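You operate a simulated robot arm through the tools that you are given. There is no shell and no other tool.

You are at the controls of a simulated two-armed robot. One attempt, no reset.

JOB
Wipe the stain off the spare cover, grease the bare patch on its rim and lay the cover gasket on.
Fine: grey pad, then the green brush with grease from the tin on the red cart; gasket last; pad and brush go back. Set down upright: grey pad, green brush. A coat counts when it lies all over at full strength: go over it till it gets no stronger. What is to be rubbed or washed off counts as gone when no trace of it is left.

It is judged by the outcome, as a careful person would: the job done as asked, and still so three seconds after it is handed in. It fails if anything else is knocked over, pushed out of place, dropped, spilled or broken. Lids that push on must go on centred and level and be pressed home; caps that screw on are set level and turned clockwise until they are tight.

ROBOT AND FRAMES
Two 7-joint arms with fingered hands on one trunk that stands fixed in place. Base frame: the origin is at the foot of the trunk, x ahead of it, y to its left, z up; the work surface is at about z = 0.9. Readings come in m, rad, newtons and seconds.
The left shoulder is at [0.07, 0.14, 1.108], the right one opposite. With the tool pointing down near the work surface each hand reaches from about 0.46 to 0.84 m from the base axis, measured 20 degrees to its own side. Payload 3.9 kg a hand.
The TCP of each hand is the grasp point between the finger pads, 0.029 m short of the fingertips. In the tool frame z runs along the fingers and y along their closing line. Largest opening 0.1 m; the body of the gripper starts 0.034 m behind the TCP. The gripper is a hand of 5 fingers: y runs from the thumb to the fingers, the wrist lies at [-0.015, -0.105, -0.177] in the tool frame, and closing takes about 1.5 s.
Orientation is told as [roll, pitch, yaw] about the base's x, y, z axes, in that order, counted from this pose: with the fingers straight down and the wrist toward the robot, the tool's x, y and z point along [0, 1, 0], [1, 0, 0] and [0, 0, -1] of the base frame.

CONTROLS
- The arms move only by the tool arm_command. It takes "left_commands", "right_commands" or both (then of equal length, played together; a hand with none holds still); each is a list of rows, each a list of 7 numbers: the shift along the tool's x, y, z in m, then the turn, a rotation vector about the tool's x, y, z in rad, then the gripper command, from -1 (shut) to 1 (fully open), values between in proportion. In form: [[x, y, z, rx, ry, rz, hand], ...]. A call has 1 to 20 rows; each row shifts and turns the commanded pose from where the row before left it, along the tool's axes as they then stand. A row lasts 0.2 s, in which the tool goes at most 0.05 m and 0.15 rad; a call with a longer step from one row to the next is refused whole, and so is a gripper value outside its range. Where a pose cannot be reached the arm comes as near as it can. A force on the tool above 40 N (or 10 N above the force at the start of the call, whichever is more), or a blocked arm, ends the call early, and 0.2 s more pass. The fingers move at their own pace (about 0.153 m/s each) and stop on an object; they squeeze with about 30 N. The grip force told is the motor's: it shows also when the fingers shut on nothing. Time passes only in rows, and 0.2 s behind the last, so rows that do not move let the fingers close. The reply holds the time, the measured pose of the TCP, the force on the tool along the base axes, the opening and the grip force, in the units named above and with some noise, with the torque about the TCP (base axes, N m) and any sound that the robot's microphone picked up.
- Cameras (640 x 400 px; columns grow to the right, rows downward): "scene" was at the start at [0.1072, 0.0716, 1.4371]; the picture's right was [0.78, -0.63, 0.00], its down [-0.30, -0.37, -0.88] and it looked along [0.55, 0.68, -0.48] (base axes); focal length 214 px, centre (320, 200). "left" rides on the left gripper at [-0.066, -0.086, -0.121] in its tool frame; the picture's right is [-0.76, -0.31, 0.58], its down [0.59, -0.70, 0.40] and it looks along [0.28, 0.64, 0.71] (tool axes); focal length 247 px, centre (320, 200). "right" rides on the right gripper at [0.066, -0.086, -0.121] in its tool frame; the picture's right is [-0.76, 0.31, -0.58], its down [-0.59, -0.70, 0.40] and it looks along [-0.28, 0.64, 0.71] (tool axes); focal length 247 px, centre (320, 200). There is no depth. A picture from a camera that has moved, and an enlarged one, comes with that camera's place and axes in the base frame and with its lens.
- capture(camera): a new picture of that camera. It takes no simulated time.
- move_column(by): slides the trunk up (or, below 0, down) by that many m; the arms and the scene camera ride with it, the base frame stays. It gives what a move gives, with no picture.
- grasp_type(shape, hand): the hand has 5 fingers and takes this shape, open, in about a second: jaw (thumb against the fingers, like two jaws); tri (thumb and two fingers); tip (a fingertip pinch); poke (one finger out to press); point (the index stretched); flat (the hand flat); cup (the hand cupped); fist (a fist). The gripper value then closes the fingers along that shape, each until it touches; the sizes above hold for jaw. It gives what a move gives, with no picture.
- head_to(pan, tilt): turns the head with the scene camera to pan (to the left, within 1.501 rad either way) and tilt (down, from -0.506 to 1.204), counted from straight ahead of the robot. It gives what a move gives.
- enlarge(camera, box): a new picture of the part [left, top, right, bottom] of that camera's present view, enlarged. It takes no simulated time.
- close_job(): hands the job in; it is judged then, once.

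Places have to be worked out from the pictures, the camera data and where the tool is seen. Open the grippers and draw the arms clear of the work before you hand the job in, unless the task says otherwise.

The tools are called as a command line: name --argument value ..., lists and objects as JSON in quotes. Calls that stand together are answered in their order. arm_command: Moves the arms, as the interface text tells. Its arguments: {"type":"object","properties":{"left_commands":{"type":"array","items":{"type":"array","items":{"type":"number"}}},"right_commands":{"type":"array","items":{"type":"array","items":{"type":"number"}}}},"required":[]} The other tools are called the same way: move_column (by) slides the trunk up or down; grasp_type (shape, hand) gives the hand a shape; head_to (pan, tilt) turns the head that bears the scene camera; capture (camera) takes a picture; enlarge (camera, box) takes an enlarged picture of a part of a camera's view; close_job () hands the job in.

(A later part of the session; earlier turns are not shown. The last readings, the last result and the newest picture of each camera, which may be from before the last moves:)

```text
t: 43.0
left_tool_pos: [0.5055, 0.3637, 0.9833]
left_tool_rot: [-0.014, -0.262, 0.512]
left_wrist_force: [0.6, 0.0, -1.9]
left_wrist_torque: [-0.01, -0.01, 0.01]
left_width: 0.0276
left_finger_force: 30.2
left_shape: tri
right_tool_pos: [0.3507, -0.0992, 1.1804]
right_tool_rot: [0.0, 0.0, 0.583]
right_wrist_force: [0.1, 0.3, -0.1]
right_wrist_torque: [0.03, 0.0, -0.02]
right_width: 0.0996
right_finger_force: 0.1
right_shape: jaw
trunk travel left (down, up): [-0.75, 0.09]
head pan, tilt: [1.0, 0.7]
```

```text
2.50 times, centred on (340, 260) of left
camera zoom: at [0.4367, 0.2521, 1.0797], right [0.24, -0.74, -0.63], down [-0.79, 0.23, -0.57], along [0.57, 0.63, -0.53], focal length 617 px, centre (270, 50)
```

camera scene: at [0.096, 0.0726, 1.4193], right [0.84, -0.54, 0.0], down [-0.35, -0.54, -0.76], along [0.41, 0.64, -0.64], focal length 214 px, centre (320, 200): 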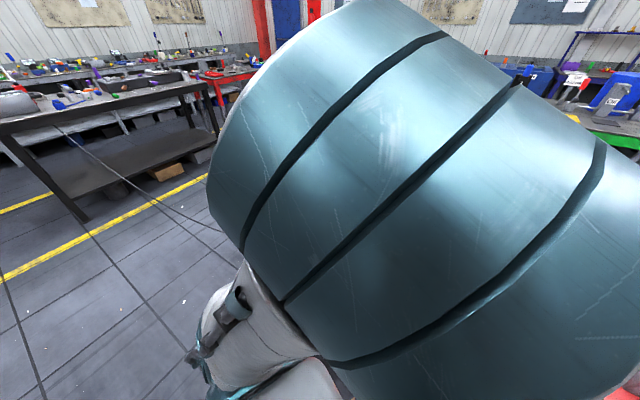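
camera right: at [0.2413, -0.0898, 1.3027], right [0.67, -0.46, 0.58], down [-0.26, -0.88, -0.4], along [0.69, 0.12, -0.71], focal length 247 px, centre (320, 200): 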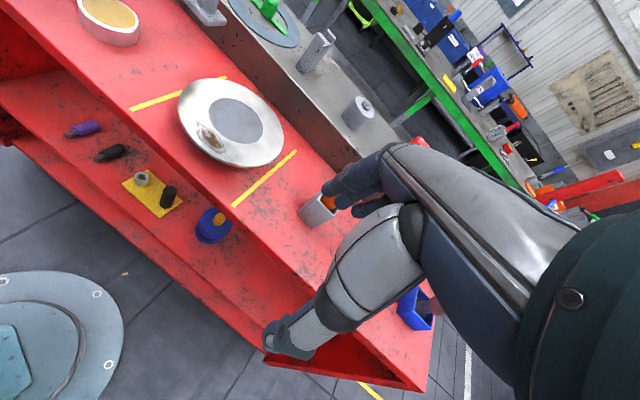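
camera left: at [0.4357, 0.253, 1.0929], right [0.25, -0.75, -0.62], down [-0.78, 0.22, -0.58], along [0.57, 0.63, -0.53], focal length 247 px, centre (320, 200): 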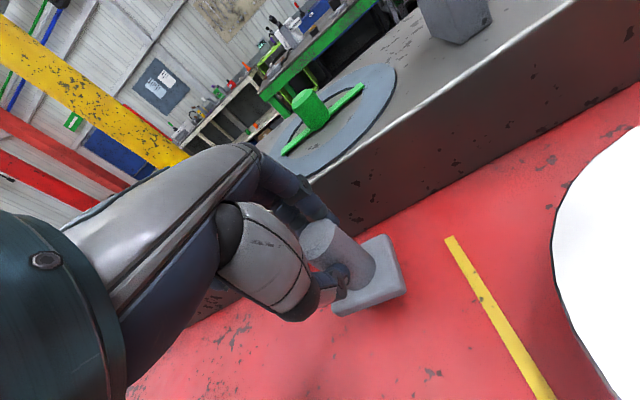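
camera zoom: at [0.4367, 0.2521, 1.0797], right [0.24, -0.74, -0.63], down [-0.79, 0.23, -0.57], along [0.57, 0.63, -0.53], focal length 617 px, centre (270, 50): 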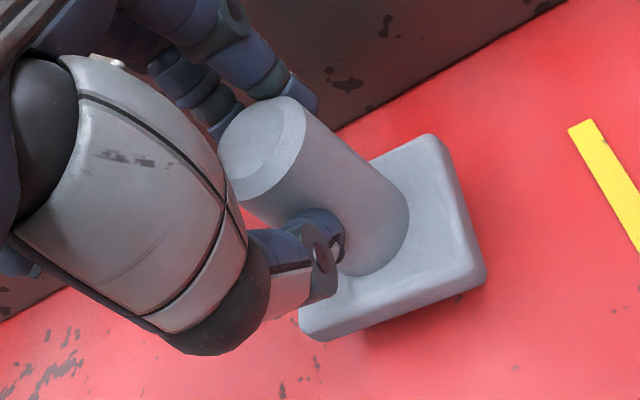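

Still a small gap under the pad. Continuing down in 3 mm steps.

arm_command --left_commands '[[0, -0.0008, 0.0029, 0, 0, 0, -1], [0, -0.0008, 0.0029, 0, 0, 0, -1], [0, 0, 0, 0, 0, 0, -1]]'

arm_command --left_commands '[[0, -0.0008, 0.0029, 0, 0, 0, -1], [0, 0, 0, 0, 0, 0, -1]]'

enlarge --camera "left" --box '[240, 180, 440, 340]'

```text
t: 43.8
left_tool_pos: [0.5042, 0.3639, 0.9766]
left_tool_rot: [-0.001, -0.262, 0.503]
left_wrist_force: [-0.3, -0.5, -0.3]
left_wrist_torque: [-0.01, 0.0, 0.0]
left_width: 0.0278
left_finger_force: 30.1
left_shape: tri
right_tool_pos: [0.3508, -0.0977, 1.1799]
right_tool_rot: [0.001, 0.001, 0.584]
right_wrist_force: [-0.6, -0.9, -0.3]
right_wrist_torque: [0.01, 0.05, 0.0]
right_width: 0.0996
right_finger_force: 0.0
right_shape: jaw
trunk travel left (down, up): [-0.75, 0.09]
head pan, tilt: [1.0, 0.7]
```

```text
t: 44.4
left_tool_pos: [0.5061, 0.3631, 0.9729]
left_tool_rot: [0.003, -0.263, 0.503]
left_wrist_force: [0.4, -0.1, -1.0]
left_wrist_torque: [0.01, 0.0, -0.01]
left_width: 0.0278
left_finger_force: 29.2
left_shape: tri
right_tool_pos: [0.3497, -0.0987, 1.1809]
right_tool_rot: [0.001, -0.001, 0.583]
right_wrist_force: [-0.3, -0.2, -0.2]
right_wrist_torque: [-0.02, 0.01, 0.0]
right_width: 0.0998
right_finger_force: 0.1
right_shape: jaw
trunk travel left (down, up): [-0.75, 0.09]
head pan, tilt: [1.0, 0.7]
```

```text
2.50 times, centred on (340, 260) of left
camera zoom: at [0.4366, 0.2504, 1.0684], right [0.24, -0.73, -0.64], down [-0.79, 0.24, -0.57], along [0.57, 0.64, -0.52], focal length 617 px, centre (270, 50)
```

zoom: 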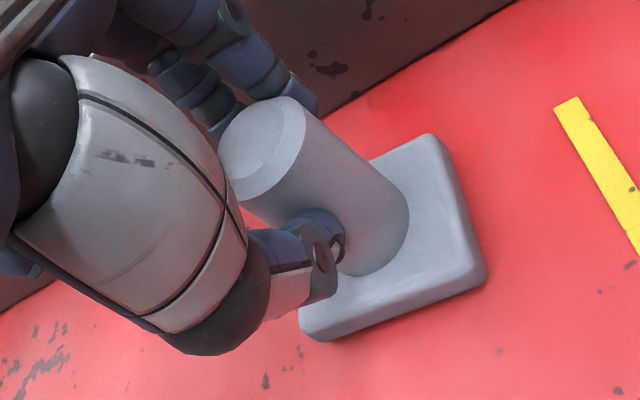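

No contact yet at 0.973; continuing in small steps.

arm_command --left_commands '[[0, -0.0006, 0.002, 0, 0, 0, -1], [0, -0.0006, 0.002, 0, 0, 0, -1], [0, 0, 0, 0, 0, 0, -1]]'

arm_command --left_commands '[[0, -0.0006, 0.002, 0, 0, 0, -1], [0, 0, 0, 0, 0, 0, -1]]'

enlarge --camera "left" --box '[240, 180, 440, 340]'

```text
t: 45.2
left_tool_pos: [0.505, 0.3617, 0.9719]
left_tool_rot: [0.001, -0.268, 0.504]
left_wrist_force: [1.4, 3.5, 8.9]
left_wrist_torque: [0.09, -0.08, 0.03]
left_width: 0.0276
left_finger_force: 29.8
left_shape: tri
right_tool_pos: [0.3488, -0.0989, 1.1806]
right_tool_rot: [0.0, -0.001, 0.585]
right_wrist_force: [0.3, 0.9, 0.1]
right_wrist_torque: [-0.04, 0.0, 0.0]
right_width: 0.1
right_finger_force: 0.0
right_shape: jaw
trunk travel left (down, up): [-0.75, 0.09]
head pan, tilt: [1.0, 0.7]
```

```text
t: 45.8
left_tool_pos: [0.5052, 0.3622, 0.9694]
left_tool_rot: [0.0, -0.272, 0.502]
left_wrist_force: [-0.1, 5.0, 19.9]
left_wrist_torque: [0.16, -0.15, 0.07]
left_width: 0.0286
left_finger_force: 30.0
left_shape: tri
right_tool_pos: [0.3474, -0.0995, 1.1812]
right_tool_rot: [0.0, -0.002, 0.582]
right_wrist_force: [0.6, 1.2, -0.5]
right_wrist_torque: [0.02, -0.02, 0.0]
right_width: 0.0998
right_finger_force: 0.1
right_shape: jaw
trunk travel left (down, up): [-0.75, 0.09]
head pan, tilt: [1.0, 0.7]
```

```text
2.50 times, centred on (340, 260) of left
camera zoom: at [0.4352, 0.249, 1.0644], right [0.24, -0.73, -0.64], down [-0.78, 0.24, -0.57], along [0.57, 0.64, -0.52], focal length 617 px, centre (270, 50)
```

zoom: 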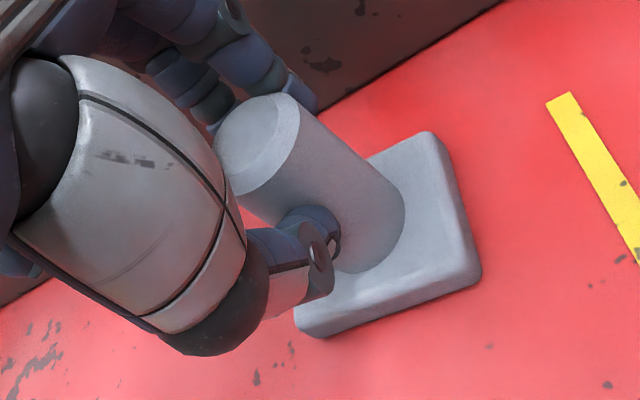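

Contact at 20 N — the pad sits flat on the cart. I ease up 2 mm, open to 5.5 cm and back out along the finger direction.

arm_command --left_commands '[[0, 0.0005, -0.002, 0, 0, 0, -1], [0, 0, 0, 0, 0, 0, -0.3], [0, 0, 0, 0, 0, 0, 0], [0, 0, 0, 0, 0, 0, 0.2], [0, 0, 0, 0, 0, 0, 0.2], [0, 0, 0, 0, 0, 0, 0.2]]'

enlarge --camera "left" --box '[240, 180, 440, 340]'

```text
t: 47.2
left_tool_pos: [0.5046, 0.362, 0.9695]
left_tool_rot: [0.003, -0.264, 0.501]
left_wrist_force: [0.3, -0.1, 0.2]
left_wrist_torque: [-0.01, 0.01, 0.01]
left_width: 0.0597
left_finger_force: 0.0
left_shape: tri
right_tool_pos: [0.3495, -0.0967, 1.182]
right_tool_rot: [0.001, -0.001, 0.582]
right_wrist_force: [-0.1, -0.1, 0.9]
right_wrist_torque: [-0.03, 0.0, -0.03]
right_width: 0.0996
right_finger_force: 0.1
right_shape: jaw
trunk travel left (down, up): [-0.75, 0.09]
head pan, tilt: [1.0, 0.7]
```

```text
2.50 times, centred on (340, 260) of left
camera zoom: at [0.4366, 0.2498, 1.0644], right [0.24, -0.73, -0.64], down [-0.79, 0.24, -0.57], along [0.57, 0.64, -0.52], focal length 617 px, centre (270, 50)
```

zoom: 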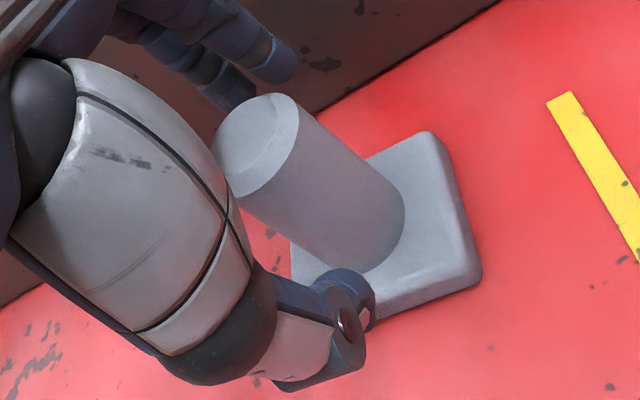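

The pad stands upright on its own. I back the left hand out and return it up and left, near its starting pose.

arm_command --left_commands '[[0, 0, -0.02, 0, 0, 0, 0.2], [0, 0, -0.03, 0, 0, 0, 0.2], [0, 0, -0.03, 0, 0, 0, 0.2], [0, 0, -0.03, 0, 0, 0, 0.2], [0, 0, -0.03, 0, 0, 0, 0.2], [0, 0, 0, 0.13, 0, 0, 0.2], [0, 0, 0, 0.13, 0, 0, 0.2], [0.03, -0.0, -0.03, 0, 0, 0, 0.2], [0.03, -0.01, -0.03, 0, 0, 0, 0.2], [0.03, -0.02, -0.03, 0, 0, 0, 0.2], [0.03, -0.02, -0.03, 0, 0, 0, 0.2], [0.03, -0.02, -0.03, 0, 0, 0, 0.2], [0.02, -0.02, -0.03, 0, 0, 0, 0.2]]'

capture --camera "left"

capture --camera "scene"

```text
t: 50.0
left_tool_pos: [0.3416, 0.4786, 1.2576]
left_tool_rot: [-0.01, -0.001, 0.501]
left_wrist_force: [-0.1, -0.2, -0.4]
left_wrist_torque: [-0.01, -0.04, 0.01]
left_width: 0.0597
left_finger_force: 0.0
left_shape: tri
left hand out of reach, approached as far as the arm can: row 3, 4, 5
right_tool_pos: [0.3499, -0.0986, 1.1818]
right_tool_rot: [0.0, 0.0, 0.584]
right_wrist_force: [-0.2, 0.3, -0.1]
right_wrist_torque: [-0.02, 0.0, 0.0]
right_width: 0.0997
right_finger_force: 0.1
right_shape: jaw
trunk travel left (down, up): [-0.75, 0.09]
head pan, tilt: [1.0, 0.7]
```

```text
taken
camera left: at [0.2971, 0.3815, 1.381], right [0.1, -0.82, -0.57], down [-0.9, 0.17, -0.41], along [0.43, 0.55, -0.72], focal length 247 px, centre (320, 200)
```

left: 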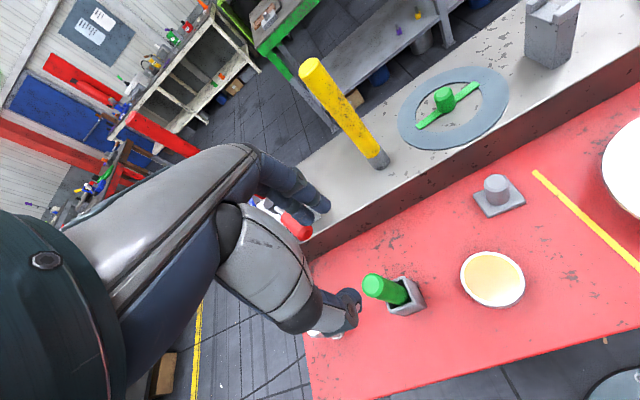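

```text
taken
camera scene: at [0.0948, 0.0722, 1.4194], right [0.84, -0.54, 0.0], down [-0.35, -0.54, -0.77], along [0.41, 0.64, -0.64], focal length 214 px, centre (320, 200)
```

scene: 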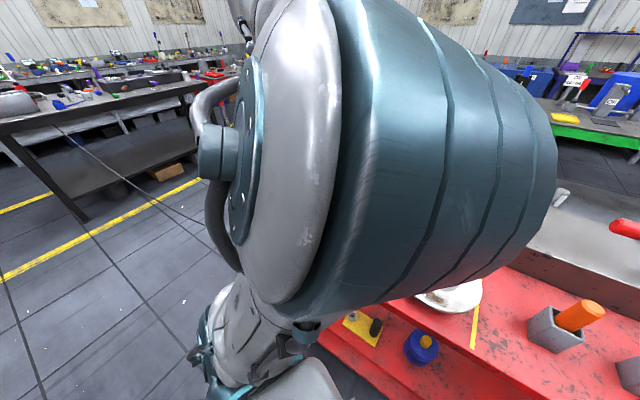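

The pad stands upright near (0.50, 0.36). The left elbow is blocking the head camera, so I move the left hand further to the left.

arm_command --left_commands '[[0.03, 0.0163, 0, 0, 0, 0, 0.2], [0.03, 0.0163, 0, 0, 0, 0, 0.2], [0.03, 0.0163, 0, 0, 0, 0, 0.2], [0.03, 0.0163, 0, 0, 0, 0, 0.2], [0.03, 0.0163, 0, 0, 0, 0, 0.2]]'

head_to --pan 0.5 --tilt 0.8

capture --camera "scene"

capture --camera "right"

```text
t: 51.2
left_tool_pos: [0.3424, 0.6519, 1.2597]
left_tool_rot: [0.0, -0.001, 0.503]
left_wrist_force: [0.0, 0.8, 0.3]
left_wrist_torque: [-0.01, 0.04, -0.02]
left_width: 0.0598
left_finger_force: 0.1
left_shape: tri
right_tool_pos: [0.3498, -0.0964, 1.1807]
right_tool_rot: [-0.002, 0.002, 0.583]
right_wrist_force: [0.4, 1.2, 0.4]
right_wrist_torque: [0.01, 0.02, -0.03]
right_width: 0.0999
right_finger_force: 0.0
right_shape: jaw
trunk travel left (down, up): [-0.75, 0.09]
head pan, tilt: [1.0, 0.7]
```

```text
t: 52.1
left_tool_pos: [0.3429, 0.6472, 1.2611]
left_tool_rot: [0.001, -0.004, 0.503]
left_wrist_force: [0.3, 0.1, 0.3]
left_wrist_torque: [0.01, 0.02, -0.02]
left_width: 0.0597
left_finger_force: 0.2
left_shape: tri
right_tool_pos: [0.3505, -0.0982, 1.1808]
right_tool_rot: [0.001, 0.0, 0.584]
right_wrist_force: [-0.2, -0.8, 0.1]
right_wrist_torque: [0.0, -0.02, -0.01]
right_width: 0.0998
right_finger_force: 0.1
right_shape: jaw
trunk travel left (down, up): [-0.75, 0.09]
head pan, tilt: [0.499, 0.799]
```

```text
taken
camera scene: at [0.1205, 0.0399, 1.4111], right [0.48, -0.88, 0.0], down [-0.63, -0.34, -0.7], along [0.61, 0.33, -0.72], focal length 214 px, centre (320, 200)
```

scene: 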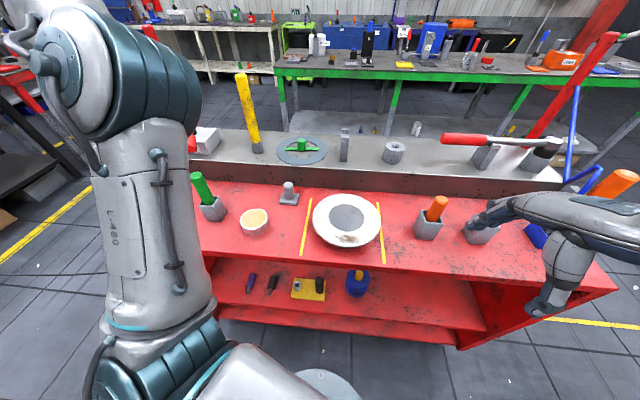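

```text
taken
camera right: at [0.241, -0.0895, 1.3028], right [0.67, -0.46, 0.58], down [-0.26, -0.88, -0.4], along [0.69, 0.12, -0.71], focal length 247 px, centre (320, 200)
```

right: 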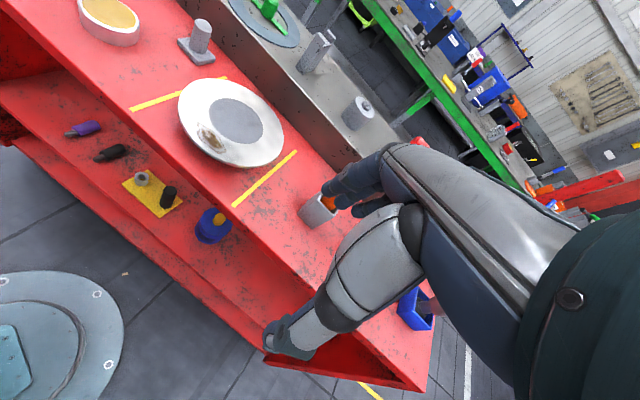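

Now the head has a clear view of the whole work area. I zoom on the pad, and on the cover again, for exact positions.

enlarge --camera "scene" --box '[260, 165, 400, 260]'

enlarge --camera "right" --box '[160, 0, 260, 80]'

enlarge --camera "scene" --box '[305, 185, 390, 255]'

```text
4.21 times, centred on (330, 212) of scene
camera zoom: at [0.1205, 0.0399, 1.4111], right [0.48, -0.88, 0.0], down [-0.63, -0.34, -0.7], along [0.61, 0.33, -0.72], focal length 903 px, centre (278, 147)
```

zoom: 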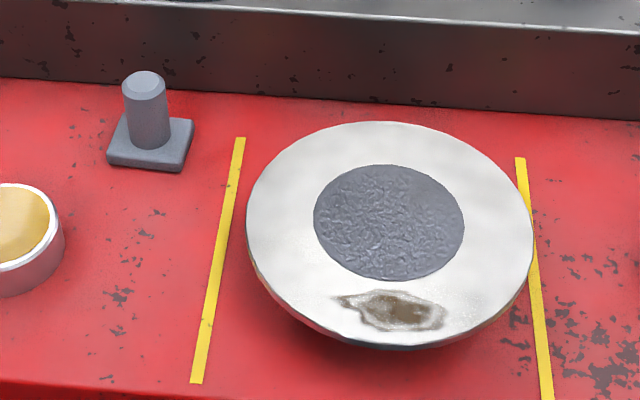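

```text
5.00 times, centred on (210, 40) of right
camera zoom: at [0.241, -0.0895, 1.3028], right [0.67, -0.46, 0.58], down [-0.26, -0.88, -0.4], along [0.69, 0.12, -0.71], focal length 1235 px, centre (870, 1000)
```

zoom: 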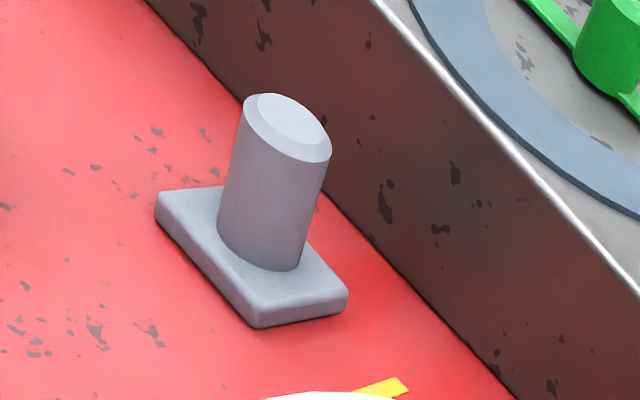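

```text
5.71 times, centred on (348, 220) of scene
camera zoom: at [0.1205, 0.0399, 1.4111], right [0.48, -0.88, 0.0], down [-0.63, -0.34, -0.7], along [0.61, 0.33, -0.72], focal length 1226 px, centre (163, 86)
```

zoom: 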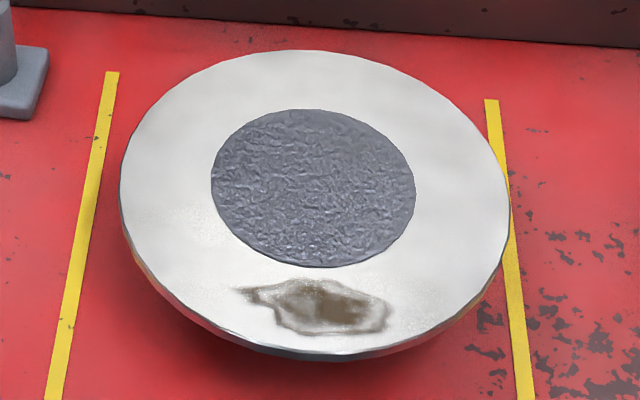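

The pad is at about (0.508, 0.363), upright. I set the right hand to the tri shape and bring it above the pad.

grasp_type --hand "right" --shape "tri"

arm_command --right_commands '[[0.0271, 0.035, 0.0073, 0, 0, 0, 0.3], [0.0271, 0.035, 0.0073, 0, 0, 0, 0.3], [0.0271, 0.035, 0.0073, 0, 0, 0, 0.3], [0.0271, 0.035, 0.0073, 0, 0, 0, 0.3], [0.0271, 0.035, 0.0073, 0, 0, 0, 0.3], [0.0271, 0.035, 0.0073, 0, 0, 0, 0.3], [0.0271, 0.035, 0.0073, 0, 0, 0, 0.3], [0.0271, 0.035, 0.0073, 0, 0, 0, 0.3], [0.0271, 0.035, 0.0073, 0, 0, 0, 0.3], [0.0271, 0.035, 0.0073, 0, 0, 0, 0.3], [0.0271, 0.035, 0.0073, 0, 0, 0, 0.3]]'

capture --camera "scene"

capture --camera "right"

```text
t: 53.0
left_tool_pos: [0.3428, 0.648, 1.2606]
left_tool_rot: [0.002, -0.003, 0.503]
left_wrist_force: [-0.3, 0.3, 0.3]
left_wrist_torque: [-0.01, 0.0, 0.0]
left_width: 0.0598
left_finger_force: 0.0
left_shape: tri
right_tool_pos: [0.3499, -0.0989, 1.181]
right_tool_rot: [0.0, 0.001, 0.584]
right_wrist_force: [0.8, 0.5, 0.2]
right_wrist_torque: [-0.01, -0.01, -0.01]
right_width: 0.0996
right_finger_force: 0.0
right_shape: tri
trunk travel left (down, up): [-0.75, 0.09]
head pan, tilt: [0.499, 0.799]
```

```text
t: 55.5
left_tool_pos: [0.3427, 0.6471, 1.2627]
left_tool_rot: [0.003, -0.006, 0.5]
left_wrist_force: [0.1, -0.7, 0.6]
left_wrist_torque: [0.02, 0.06, -0.04]
left_width: 0.0601
left_finger_force: 0.2
left_shape: tri
right_tool_pos: [0.5123, 0.3015, 1.1079]
right_tool_rot: [0.013, -0.008, 0.564]
right_wrist_force: [-0.6, 0.3, 0.6]
right_wrist_torque: [0.01, 0.01, 0.04]
right_width: 0.0651
right_finger_force: 0.1
right_shape: tri
right hand out of reach, approached as far as the arm can: row 10, 11
trunk travel left (down, up): [-0.75, 0.09]
head pan, tilt: [0.499, 0.799]
```

```text
taken
camera scene: at [0.1213, 0.0378, 1.4111], right [0.48, -0.88, 0.0], down [-0.63, -0.34, -0.7], along [0.61, 0.33, -0.72], focal length 214 px, centre (320, 200)
```

scene: 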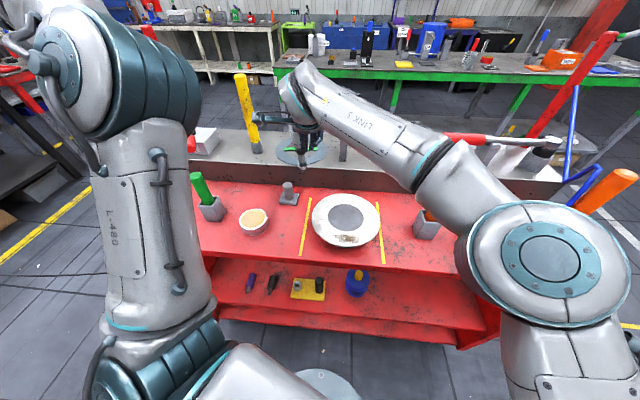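

```text
taken
camera right: at [0.4028, 0.3105, 1.2297], right [0.67, -0.48, 0.57], down [-0.28, -0.87, -0.41], along [0.69, 0.11, -0.71], focal length 247 px, centre (320, 200)
```

right: 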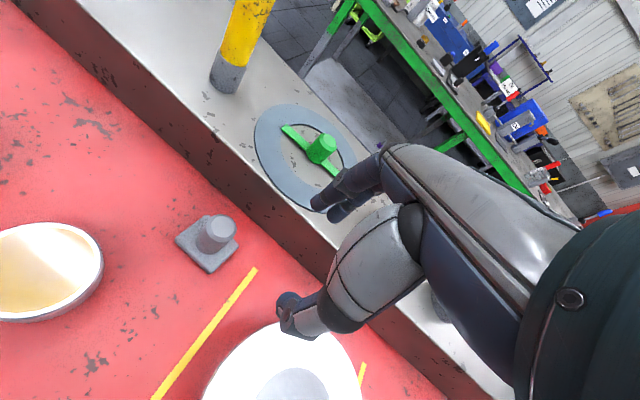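

The right hand stops ~6 cm short with yaw 0.58; turning it further toward the left should extend its reach. I yaw it to about 0.98 and move over the pad.

arm_command --right_commands '[[0, 0, 0, 0, 0, -0.14, 0.3], [0, 0, 0, 0, 0, -0.14, 0.3], [0, 0, 0, 0, 0, -0.14, 0.3], [0.0188, 0.0244, 0.01, 0, 0, 0, 0.3], [0.0188, 0.0244, 0.01, 0, 0, 0, 0.3]]'

capture --camera "right"

```text
t: 56.6
left_tool_pos: [0.3424, 0.6489, 1.2619]
left_tool_rot: [0.002, -0.003, 0.503]
left_wrist_force: [0.5, 0.1, -0.1]
left_wrist_torque: [-0.01, 0.0, 0.02]
left_width: 0.0598
left_finger_force: 0.0
left_shape: tri
right_tool_pos: [0.4941, 0.3281, 1.0828]
right_tool_rot: [0.001, 0.001, 0.793]
right_wrist_force: [-0.7, -0.3, -0.4]
right_wrist_torque: [-0.04, -0.02, 0.0]
right_width: 0.0648
right_finger_force: 0.1
right_shape: tri
right hand out of reach, approached as far as the arm can: row 2, 3, 4, 5
trunk travel left (down, up): [-0.75, 0.09]
head pan, tilt: [0.499, 0.799]
```

```text
taken
camera right: at [0.3863, 0.3139, 1.2042], right [0.75, -0.31, 0.58], down [-0.07, -0.91, -0.4], along [0.65, 0.26, -0.71], focal length 247 px, centre (320, 200)
```

right: 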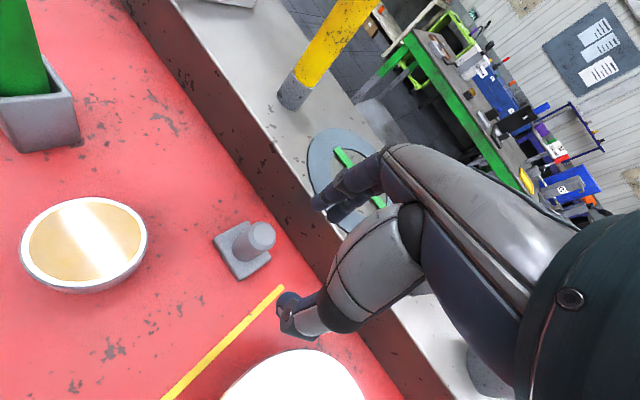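

The right hand's yaw limit stops it short of the pad here. Before deciding on a new hand-over spot I'll test where the (empty) left hand can really reach over the cover; first the right hand withdraws.

arm_command --right_commands '[[0, 0, -0.02, 0, 0, 0.1, 0.3], [0, 0, -0.02, 0, 0, 0.1, 0.3], [-0.0271, -0.035, 0, 0, 0, 0, 0.3], [-0.0271, -0.035, 0, 0, 0, 0, 0.3], [-0.0271, -0.035, 0, 0, 0, 0, 0.3], [-0.0271, -0.035, -0.005, 0, 0, 0, 0.3], [-0.0271, -0.035, -0.005, 0, 0, 0, 0.3], [-0.0271, -0.035, -0.005, 0, 0, 0, 0.3], [-0.0271, -0.035, -0.005, 0, 0, 0, 0.3], [-0.0271, -0.035, -0.005, 0, 0, 0, 0.3]]'

arm_command --left_commands '[[-0.04, 0.01, 0, 0, 0, 0, 0.2], [-0.04, 0.01, 0, 0, 0, 0, 0.2], [-0.04, 0.02, 0, 0, 0, 0, 0.2], [-0.04, 0.02, 0, 0, 0, 0, 0.2], [-0.04, 0.02, 0.01, 0, 0, 0, 0.2], [-0.04, 0.02, 0.02, 0, 0, 0, 0.2], [-0.04, 0.02, 0.02, 0, 0, 0, 0.2], [-0.04, 0.02, 0.02, 0, 0, 0, 0.2], [-0.04, 0.01, 0.02, 0, 0, 0, 0.2]]'

capture --camera "scene"

```text
t: 58.9
left_tool_pos: [0.3411, 0.6469, 1.263]
left_tool_rot: [0.003, -0.005, 0.502]
left_wrist_force: [0.7, -0.3, 0.2]
left_wrist_torque: [0.02, 0.03, 0.02]
left_width: 0.06
left_finger_force: 0.1
left_shape: tri
right_tool_pos: [0.3958, -0.035, 1.1557]
right_tool_rot: [0.001, -0.001, 0.591]
right_wrist_force: [0.6, -0.9, 0.2]
right_wrist_torque: [-0.01, -0.02, 0.03]
right_width: 0.0652
right_finger_force: 0.0
right_shape: tri
right hand out of reach, approached as far as the arm can: row 1, 2
trunk travel left (down, up): [-0.75, 0.09]
head pan, tilt: [0.499, 0.799]
```

```text
t: 60.9
left_tool_pos: [0.6479, 0.4048, 1.1721]
left_tool_rot: [0.001, -0.004, 0.502]
left_wrist_force: [0.9, -0.4, -0.2]
left_wrist_torque: [-0.02, -0.02, 0.01]
left_width: 0.0597
left_finger_force: 0.0
left_shape: tri
right_tool_pos: [0.3984, -0.0309, 1.1561]
right_tool_rot: [0.003, 0.0, 0.589]
right_wrist_force: [0.1, -1.0, 0.1]
right_wrist_torque: [-0.01, 0.02, 0.0]
right_width: 0.0653
right_finger_force: 0.0
right_shape: tri
trunk travel left (down, up): [-0.75, 0.09]
head pan, tilt: [0.499, 0.799]
```

```text
taken
camera scene: at [0.1218, 0.0382, 1.4111], right [0.48, -0.88, 0.0], down [-0.63, -0.34, -0.7], along [0.61, 0.33, -0.72], focal length 214 px, centre (320, 200)
```

scene: 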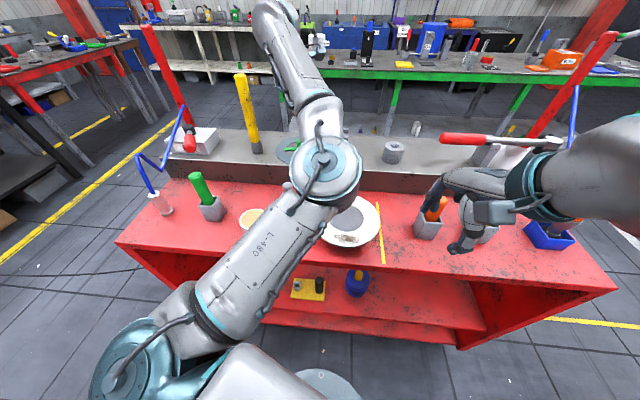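

The left arm is now extended forward with a lower elbow. I turn the hand to yaw -0.2 and bring it toward the far side of the cover to test that posture's reach.

arm_command --left_commands '[[0, 0, 0, 0, 0, 0.14, 0.2], [0, 0, 0, 0, 0, 0.14, 0.2], [0, 0, 0, 0, 0, 0.14, 0.2], [0, 0, 0, 0, 0, 0.14, 0.2], [0, 0, 0, 0, 0, 0.14, 0.2], [-0.038, -0.002, 0, 0, 0, 0, 0.2], [-0.038, -0.002, 0, 0, 0, 0, 0.2], [-0.038, -0.002, 0, 0, 0, 0, 0.2], [-0.038, -0.002, 0, 0, 0, 0, 0.2], [-0.038, -0.002, 0, 0, 0, 0, 0.2]]'

capture --camera "scene"

capture --camera "left"

```text
t: 63.0
left_tool_pos: [0.5946, 0.2314, 1.1712]
left_tool_rot: [-0.022, -0.005, -0.175]
left_wrist_force: [-0.2, -0.2, 1.2]
left_wrist_torque: [0.03, 0.0, 0.02]
left_width: 0.0598
left_finger_force: 0.1
left_shape: tri
right_tool_pos: [0.3941, -0.0335, 1.1585]
right_tool_rot: [0.002, -0.006, 0.589]
right_wrist_force: [-0.4, -0.6, -0.1]
right_wrist_torque: [-0.01, -0.02, 0.03]
right_width: 0.0652
right_finger_force: 0.1
right_shape: tri
trunk travel left (down, up): [-0.75, 0.09]
head pan, tilt: [0.499, 0.799]
```

```text
taken
camera scene: at [0.1165, 0.0368, 1.4116], right [0.48, -0.88, 0.0], down [-0.63, -0.34, -0.7], along [0.61, 0.33, -0.71], focal length 214 px, centre (320, 200)
```

scene: 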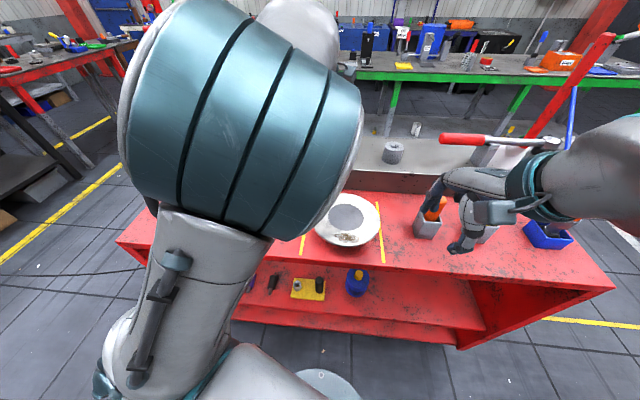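

```text
taken
camera left: at [0.4984, 0.1846, 1.2937], right [-0.43, -0.7, -0.56], down [-0.59, 0.69, -0.41], along [0.68, 0.15, -0.72], focal length 247 px, centre (320, 200)
```

left: 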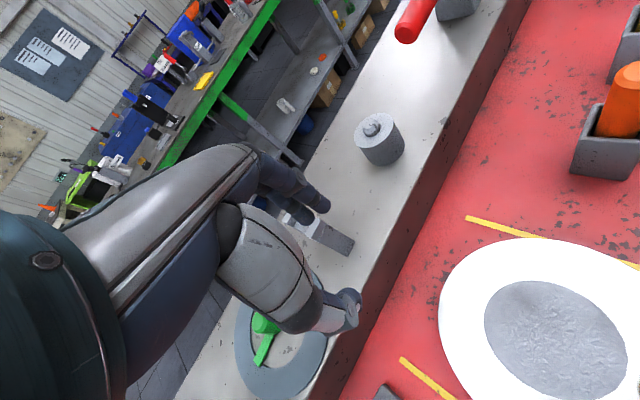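

Reachable without complaint. I continue inward and lower over the cover to test nearer points.

arm_command --left_commands '[[-0.0187, -0.0289, 0.02, 0, 0, 0, 0.2], [-0.0187, -0.0289, 0.02, 0, 0, 0, 0.2], [-0.0187, -0.0289, 0.02, 0, 0, 0, 0.2], [-0.01, -0.02, 0.01, 0, 0, 0, 0.2], [-0.01, -0.02, 0.01, 0, 0, 0, 0.2]]'

capture --camera "right"

```text
t: 64.2
left_tool_pos: [0.5325, 0.2069, 1.066]
left_tool_rot: [-0.017, -0.002, -0.189]
left_wrist_force: [-0.1, 0.4, 0.0]
left_wrist_torque: [0.0, 0.01, 0.01]
left_width: 0.0599
left_finger_force: 0.1
left_shape: tri
left hand out of reach, approached as far as the arm can: row 2, 3, 4, 5
right_tool_pos: [0.399, -0.0312, 1.1552]
right_tool_rot: [0.002, 0.0, 0.589]
right_wrist_force: [0.6, 0.2, -0.3]
right_wrist_torque: [-0.03, 0.05, 0.02]
right_width: 0.0652
right_finger_force: 0.3
right_shape: tri
trunk travel left (down, up): [-0.75, 0.09]
head pan, tilt: [0.499, 0.799]
```

```text
taken
camera right: at [0.2889, -0.0225, 1.278], right [0.68, -0.46, 0.58], down [-0.26, -0.88, -0.4], along [0.69, 0.12, -0.71], focal length 247 px, centre (320, 200)
```

right: 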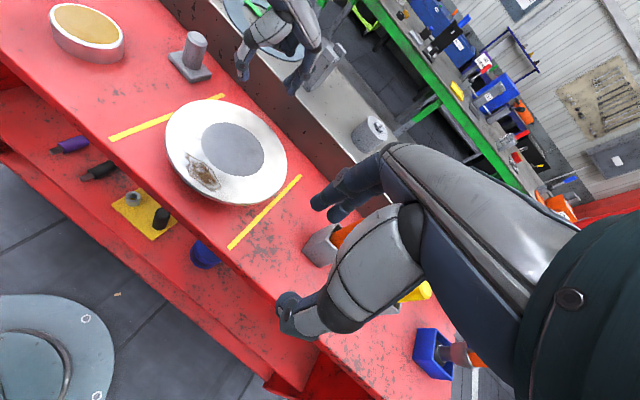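

This raised-elbow posture stops at about (0.53, 0.21). I try to swing the left elbow outward by taking the hand out to the left with an inward yaw, high above everything, and look at the posture.

arm_command --left_commands '[[0, 0, -0.045, 0, 0, 0, 0.2], [0, 0, -0.045, 0, 0, 0, 0.2], [0.04, 0, -0.02, 0, 0, 0, 0.2], [0.045, 0, -0.02, 0, 0, 0, 0.2], [0.045, 0, 0, 0, 0, 0, 0.2], [0.045, 0, 0, 0, 0, 0, 0.2], [0.045, 0, 0, 0, 0, 0.1, 0.2], [0.045, 0, 0, 0, 0, 0.1, 0.2], [0.045, 0, 0, 0, 0, 0.1, 0.2], [0.04, -0.01, 0, 0, 0, 0.1, 0.2], [0.04, -0.01, 0, 0, 0, 0.1, 0.2]]'

capture --camera "scene"

```text
t: 66.7
left_tool_pos: [0.5758, 0.5188, 1.1578]
left_tool_rot: [0.006, -0.002, -0.709]
left_wrist_force: [12.0, -18.4, 14.1]
left_wrist_torque: [0.96, 0.33, -0.22]
left_width: 0.0601
left_finger_force: 0.0
left_shape: tri
left hand out of reach, approached as far as the arm can: row 1, 2, 9, 10, 11
right_tool_pos: [0.3991, -0.0338, 1.1551]
right_tool_rot: [0.004, -0.002, 0.589]
right_wrist_force: [0.7, 0.6, 0.0]
right_wrist_torque: [-0.04, 0.01, -0.03]
right_width: 0.0654
right_finger_force: 0.1
right_shape: tri
trunk travel left (down, up): [-0.75, 0.09]
head pan, tilt: [0.499, 0.799]
```

```text
taken
camera scene: at [0.1223, 0.0363, 1.4114], right [0.48, -0.88, 0.0], down [-0.63, -0.34, -0.7], along [0.61, 0.33, -0.72], focal length 214 px, centre (320, 200)
```

scene: 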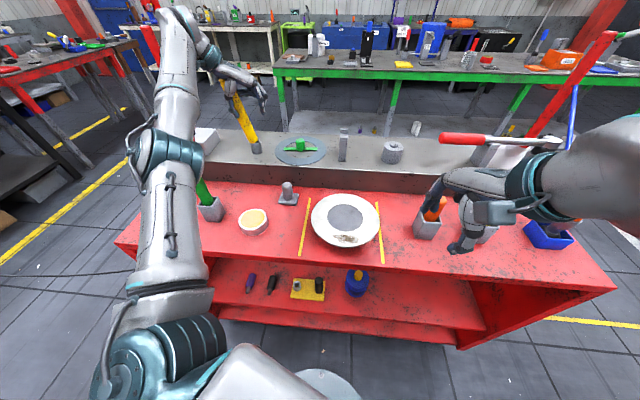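

The wrist force (about 26 N) shows the left hand has met the yellow post on the ledge. I stop and look closely before backing off.

enlarge --camera "scene" --box '[180, 40, 300, 180]'

capture --camera "left"

```text
2.86 times, centred on (240, 110) of scene
camera zoom: at [0.1223, 0.0363, 1.4114], right [0.48, -0.88, 0.0], down [-0.63, -0.34, -0.7], along [0.61, 0.33, -0.72], focal length 613 px, centre (549, 457)
```

zoom: 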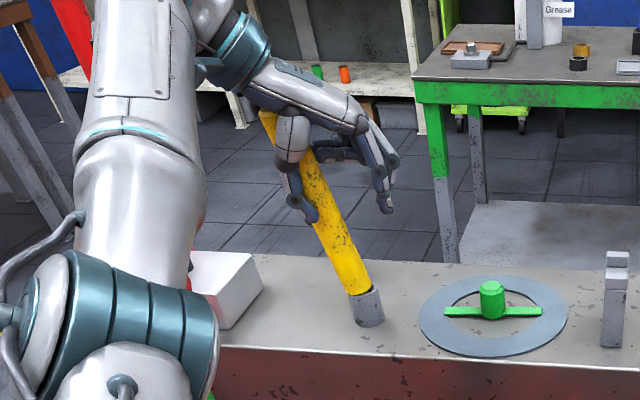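

```text
taken
camera left: at [0.4672, 0.5245, 1.2794], right [-0.72, -0.37, -0.58], down [-0.15, 0.91, -0.4], along [0.68, -0.2, -0.71], focal length 247 px, centre (320, 200)
```

left: 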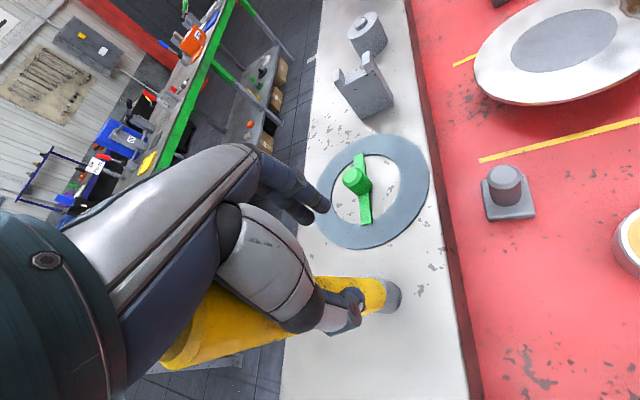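

The thumb side is leaning on the yellow post (it sits at the hand's −y side). I ease off along the hand's +y direction, away from the post, and check whether it stands as before.

arm_command --left_commands '[[-0.004, 0.012, 0, 0, 0, 0, 0.2], [-0.004, 0.015, 0, 0, 0, 0, 0.2], [-0.005, 0.02, 0, 0, 0, 0, 0.2], [-0.005, 0.02, 0, 0, 0, 0, 0.2]]'

enlarge --camera "scene" --box '[180, 40, 300, 180]'

```text
t: 67.7
left_tool_pos: [0.6168, 0.4716, 1.1567]
left_tool_rot: [0.003, 0.001, -0.697]
left_wrist_force: [-0.3, -0.2, -0.4]
left_wrist_torque: [0.0, 0.0, -0.03]
left_width: 0.0603
left_finger_force: 0.1
left_shape: tri
left hand out of reach, approached as far as the arm can: row 2
right_tool_pos: [0.3977, -0.0308, 1.1563]
right_tool_rot: [0.001, 0.001, 0.589]
right_wrist_force: [-0.7, 0.2, 0.0]
right_wrist_torque: [0.0, 0.01, -0.01]
right_width: 0.0653
right_finger_force: 0.0
right_shape: tri
trunk travel left (down, up): [-0.75, 0.09]
head pan, tilt: [0.499, 0.799]
```

```text
2.86 times, centred on (240, 110) of scene
camera zoom: at [0.1211, 0.0399, 1.411], right [0.48, -0.88, 0.0], down [-0.63, -0.34, -0.7], along [0.61, 0.33, -0.72], focal length 613 px, centre (549, 457)
```

zoom: 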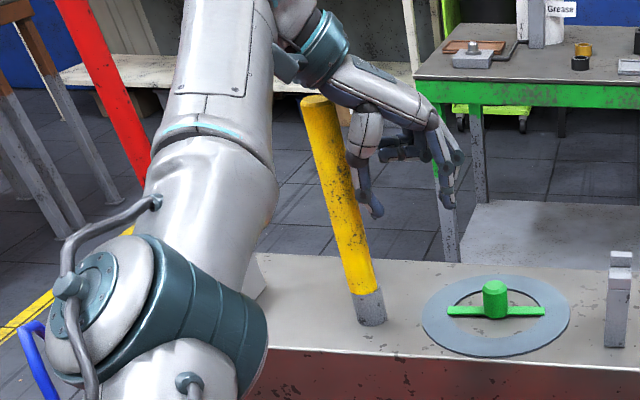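

The post sprang back to exactly its former place (a flexible post) and the force is gone. I note its position (~(0.58, 0.54)) to avoid it. In this posture the elbow is lower and further out, so I raise the hand and try coming over the cover again keeping yaw -0.7.

arm_command --left_commands '[[0, 0.01, -0.04, 0, 0, 0, 0.2], [0, 0, -0.04, 0, 0, 0, 0.2], [-0.0445, 0.0068, 0, 0, 0, 0, 0.2], [-0.0445, 0.0068, 0, 0, 0, 0, 0.2], [-0.0445, 0.0068, 0, 0, 0, 0, 0.2], [-0.0445, 0.0068, 0, 0, 0, 0, 0.2]]'

capture --camera "scene"

```text
t: 69.0
left_tool_pos: [0.5074, 0.3008, 1.213]
left_tool_rot: [-0.022, -0.014, -0.672]
left_wrist_force: [-0.4, 0.3, 0.8]
left_wrist_torque: [-0.02, -0.03, 0.01]
left_width: 0.0599
left_finger_force: 0.1
left_shape: tri
left hand out of reach, approached as far as the arm can: row 1, 2
right_tool_pos: [0.3943, -0.0298, 1.1572]
right_tool_rot: [-0.001, -0.004, 0.593]
right_wrist_force: [-0.2, -0.3, 0.4]
right_wrist_torque: [0.01, -0.03, -0.03]
right_width: 0.0651
right_finger_force: 0.0
right_shape: tri
trunk travel left (down, up): [-0.75, 0.09]
head pan, tilt: [0.499, 0.799]
```

```text
taken
camera scene: at [0.117, 0.041, 1.4114], right [0.48, -0.88, 0.0], down [-0.63, -0.34, -0.7], along [0.61, 0.33, -0.72], focal length 214 px, centre (320, 200)
```

scene: 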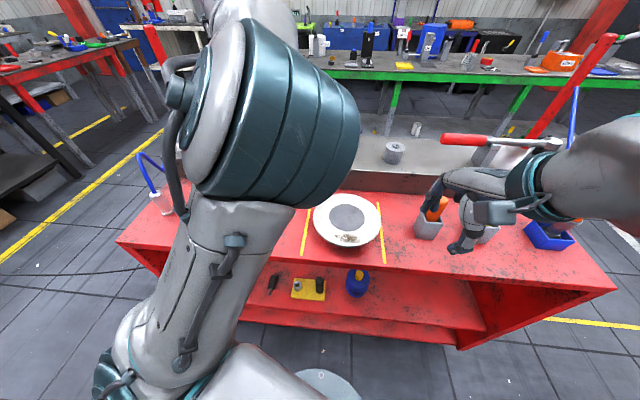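

No limit flagged on the last rows. I continue inward and downward (still well above the cover) to see how near it gets.

arm_command --left_commands '[[-0.0273, 0.0058, 0.025, 0, 0, 0, 0.2], [-0.0273, 0.0058, 0.025, 0, 0, 0, 0.2], [-0.0273, 0.0058, 0.025, 0, 0, 0, 0.2], [-0.0273, 0.0058, 0.025, 0, 0, 0, 0.2]]'

capture --camera "scene"

```text
t: 70.0
left_tool_pos: [0.4902, 0.2087, 1.1084]
left_tool_rot: [-0.012, -0.009, -0.691]
left_wrist_force: [0.0, 0.0, -0.9]
left_wrist_torque: [0.0, 0.0, -0.03]
left_width: 0.0601
left_finger_force: 0.0
left_shape: tri
left hand out of reach, approached as far as the arm can: row 3, 4
right_tool_pos: [0.3969, -0.0322, 1.1561]
right_tool_rot: [0.002, 0.002, 0.59]
right_wrist_force: [0.8, 0.4, -0.2]
right_wrist_torque: [-0.02, -0.02, -0.02]
right_width: 0.0651
right_finger_force: 0.1
right_shape: tri
trunk travel left (down, up): [-0.75, 0.09]
head pan, tilt: [0.499, 0.799]
```

```text
taken
camera scene: at [0.1208, 0.0395, 1.4111], right [0.48, -0.88, 0.0], down [-0.63, -0.34, -0.7], along [0.61, 0.33, -0.72], focal length 214 px, centre (320, 200)
```

scene: 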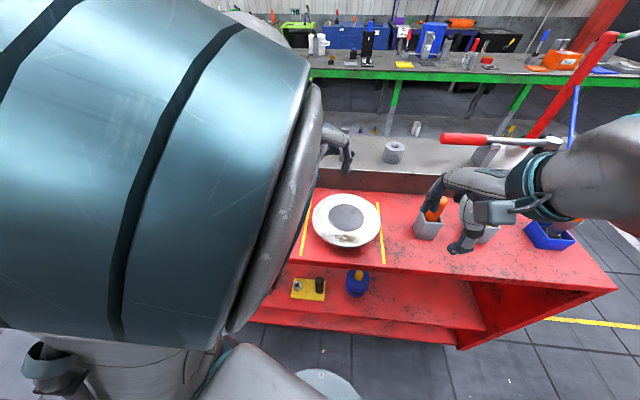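

Reach seems to depend on the hand's height relative to the shoulder (lower is better). Raising the trunk by 0.09 m should therefore let the left hand come nearer over the cover; the arms ride up, clear of everything.

move_column --by 0.089

arm_command --left_commands '[[0, 0, 0.03, 0, 0, 0, 0.2], [0, 0, 0.03, 0, 0, 0, 0.2], [0, 0, 0.03, 0, 0, 0, 0.2], [-0.01, 0, 0.02, 0, 0, 0, 0.2], [-0.02, 0, 0.01, 0, 0, 0, 0.2], [-0.02, 0, 0, 0, 0, 0, 0.2], [-0.02, -0.01, 0, 0, 0, 0, 0.2]]'

capture --camera "scene"

```text
t: 71.3
left_tool_pos: [0.4904, 0.2066, 1.1984]
left_tool_rot: [-0.011, -0.011, -0.698]
left_wrist_force: [0.0, -0.4, -0.1]
left_wrist_torque: [-0.01, 0.0, 0.0]
left_width: 0.0597
left_finger_force: 0.0
left_shape: tri
right_tool_pos: [0.3972, -0.0303, 1.2448]
right_tool_rot: [0.0, -0.001, 0.589]
right_wrist_force: [0.1, 0.9, -0.6]
right_wrist_torque: [0.02, -0.02, 0.01]
right_width: 0.0648
right_finger_force: 0.0
right_shape: tri
trunk travel left (down, up): [-0.839, 0.001]
head pan, tilt: [0.499, 0.799]
```

```text
t: 72.9
left_tool_pos: [0.4446, 0.1647, 1.0723]
left_tool_rot: [-0.018, -0.012, -0.691]
left_wrist_force: [-1.0, -0.2, 1.1]
left_wrist_torque: [0.0, 0.0, 0.01]
left_width: 0.0597
left_finger_force: 0.1
left_shape: tri
left hand out of reach, approached as far as the arm can: row 7
right_tool_pos: [0.3963, -0.0302, 1.2459]
right_tool_rot: [0.001, -0.002, 0.589]
right_wrist_force: [-0.3, -0.7, 0.4]
right_wrist_torque: [-0.02, -0.02, 0.03]
right_width: 0.0651
right_finger_force: 0.1
right_shape: tri
trunk travel left (down, up): [-0.839, 0.001]
head pan, tilt: [0.499, 0.799]
```

```text
taken
camera scene: at [0.1205, 0.0399, 1.5001], right [0.48, -0.88, 0.0], down [-0.63, -0.34, -0.7], along [0.61, 0.33, -0.72], focal length 214 px, centre (320, 200)
```

scene: 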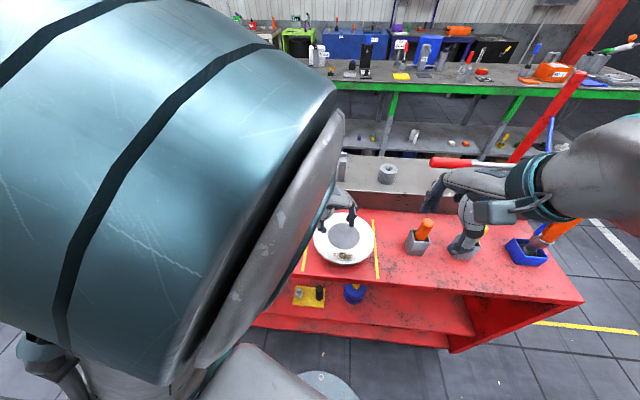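

That works: the left hand reaches (0.445, 0.165) now. I test a bit further to the stain centre at working height z≈1.04 (empty hand, tips at ~1.01, above the cover).

arm_command --left_commands '[[-0.021, 0.0015, 0.015, 0, 0, 0, 0.2], [-0.021, 0.0015, 0.015, 0, 0, 0, 0.2], [-0.015, 0, 0, 0, 0, 0, 0.2]]'

capture --camera "left"

```text
t: 73.7
left_tool_pos: [0.4231, 0.1227, 1.0286]
left_tool_rot: [-0.021, -0.013, -0.688]
left_wrist_force: [0.1, -0.8, -1.0]
left_wrist_torque: [0.01, 0.01, 0.0]
left_width: 0.0597
left_finger_force: 0.0
left_shape: tri
left hand out of reach, approached as far as the arm can: row 1, 2, 3
right_tool_pos: [0.398, -0.0309, 1.2466]
right_tool_rot: [0.003, -0.003, 0.59]
right_wrist_force: [-0.3, 0.7, 0.6]
right_wrist_torque: [0.01, 0.02, 0.0]
right_width: 0.0652
right_finger_force: 0.0
right_shape: tri
trunk travel left (down, up): [-0.839, 0.001]
head pan, tilt: [0.499, 0.799]
```

```text
taken
camera left: at [0.3145, 0.1302, 1.1509], right [-0.72, -0.4, -0.57], down [-0.17, 0.89, -0.42], along [0.67, -0.21, -0.71], focal length 247 px, centre (320, 200)
```

left: 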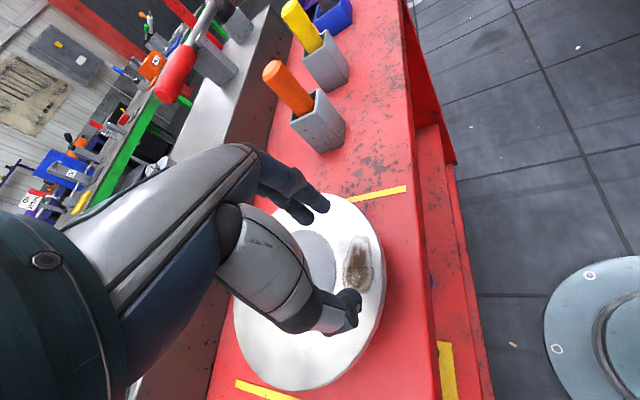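

The left hand reaches the stain with the trunk raised (yaw ≈ -0.69). Now I raise it and go back over the pad to re-grasp it upright with this same yaw.

arm_command --left_commands '[[0, 0, -0.035, 0, 0, 0, 0.3], [0, 0, -0.035, 0, 0, 0, 0.3], [0.04, -0.0145, 0, 0, 0, 0, 0.3], [0.04, -0.0145, 0, 0, 0, 0, 0.3], [0.04, -0.0145, 0, 0, 0, 0, 0.3], [0.04, -0.0145, 0, 0, 0, 0, 0.3], [0.04, -0.0145, 0, 0, 0, 0, 0.3], [0.04, -0.0145, 0, 0, 0, 0, 0.3]]'

capture --camera "left"

capture --camera "right"

```text
t: 75.5
left_tool_pos: [0.5397, 0.385, 1.0666]
left_tool_rot: [0.0, 0.001, -0.7]
left_wrist_force: [0.6, 0.5, -1.0]
left_wrist_torque: [0.01, 0.03, -0.02]
left_width: 0.0648
left_finger_force: 0.1
left_shape: tri
left hand out of reach, approached as far as the arm can: row 1, 2
right_tool_pos: [0.399, -0.029, 1.2451]
right_tool_rot: [0.001, 0.001, 0.59]
right_wrist_force: [0.5, 0.0, -0.3]
right_wrist_torque: [-0.01, -0.02, -0.03]
right_width: 0.0652
right_finger_force: 0.0
right_shape: tri
trunk travel left (down, up): [-0.839, 0.001]
head pan, tilt: [0.499, 0.799]
```

```text
taken
camera left: at [0.4333, 0.389, 1.1877], right [-0.72, -0.38, -0.58], down [-0.16, 0.9, -0.4], along [0.67, -0.2, -0.71], focal length 247 px, centre (320, 200)
```

left: 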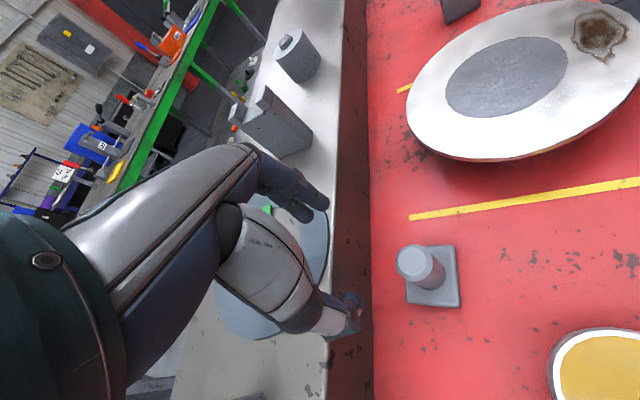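

```text
taken
camera right: at [0.2889, -0.0211, 1.3671], right [0.68, -0.46, 0.58], down [-0.26, -0.88, -0.4], along [0.69, 0.12, -0.71], focal length 247 px, centre (320, 200)
```

right: 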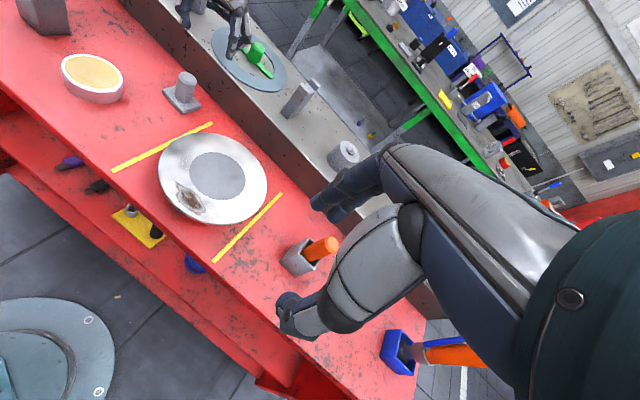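

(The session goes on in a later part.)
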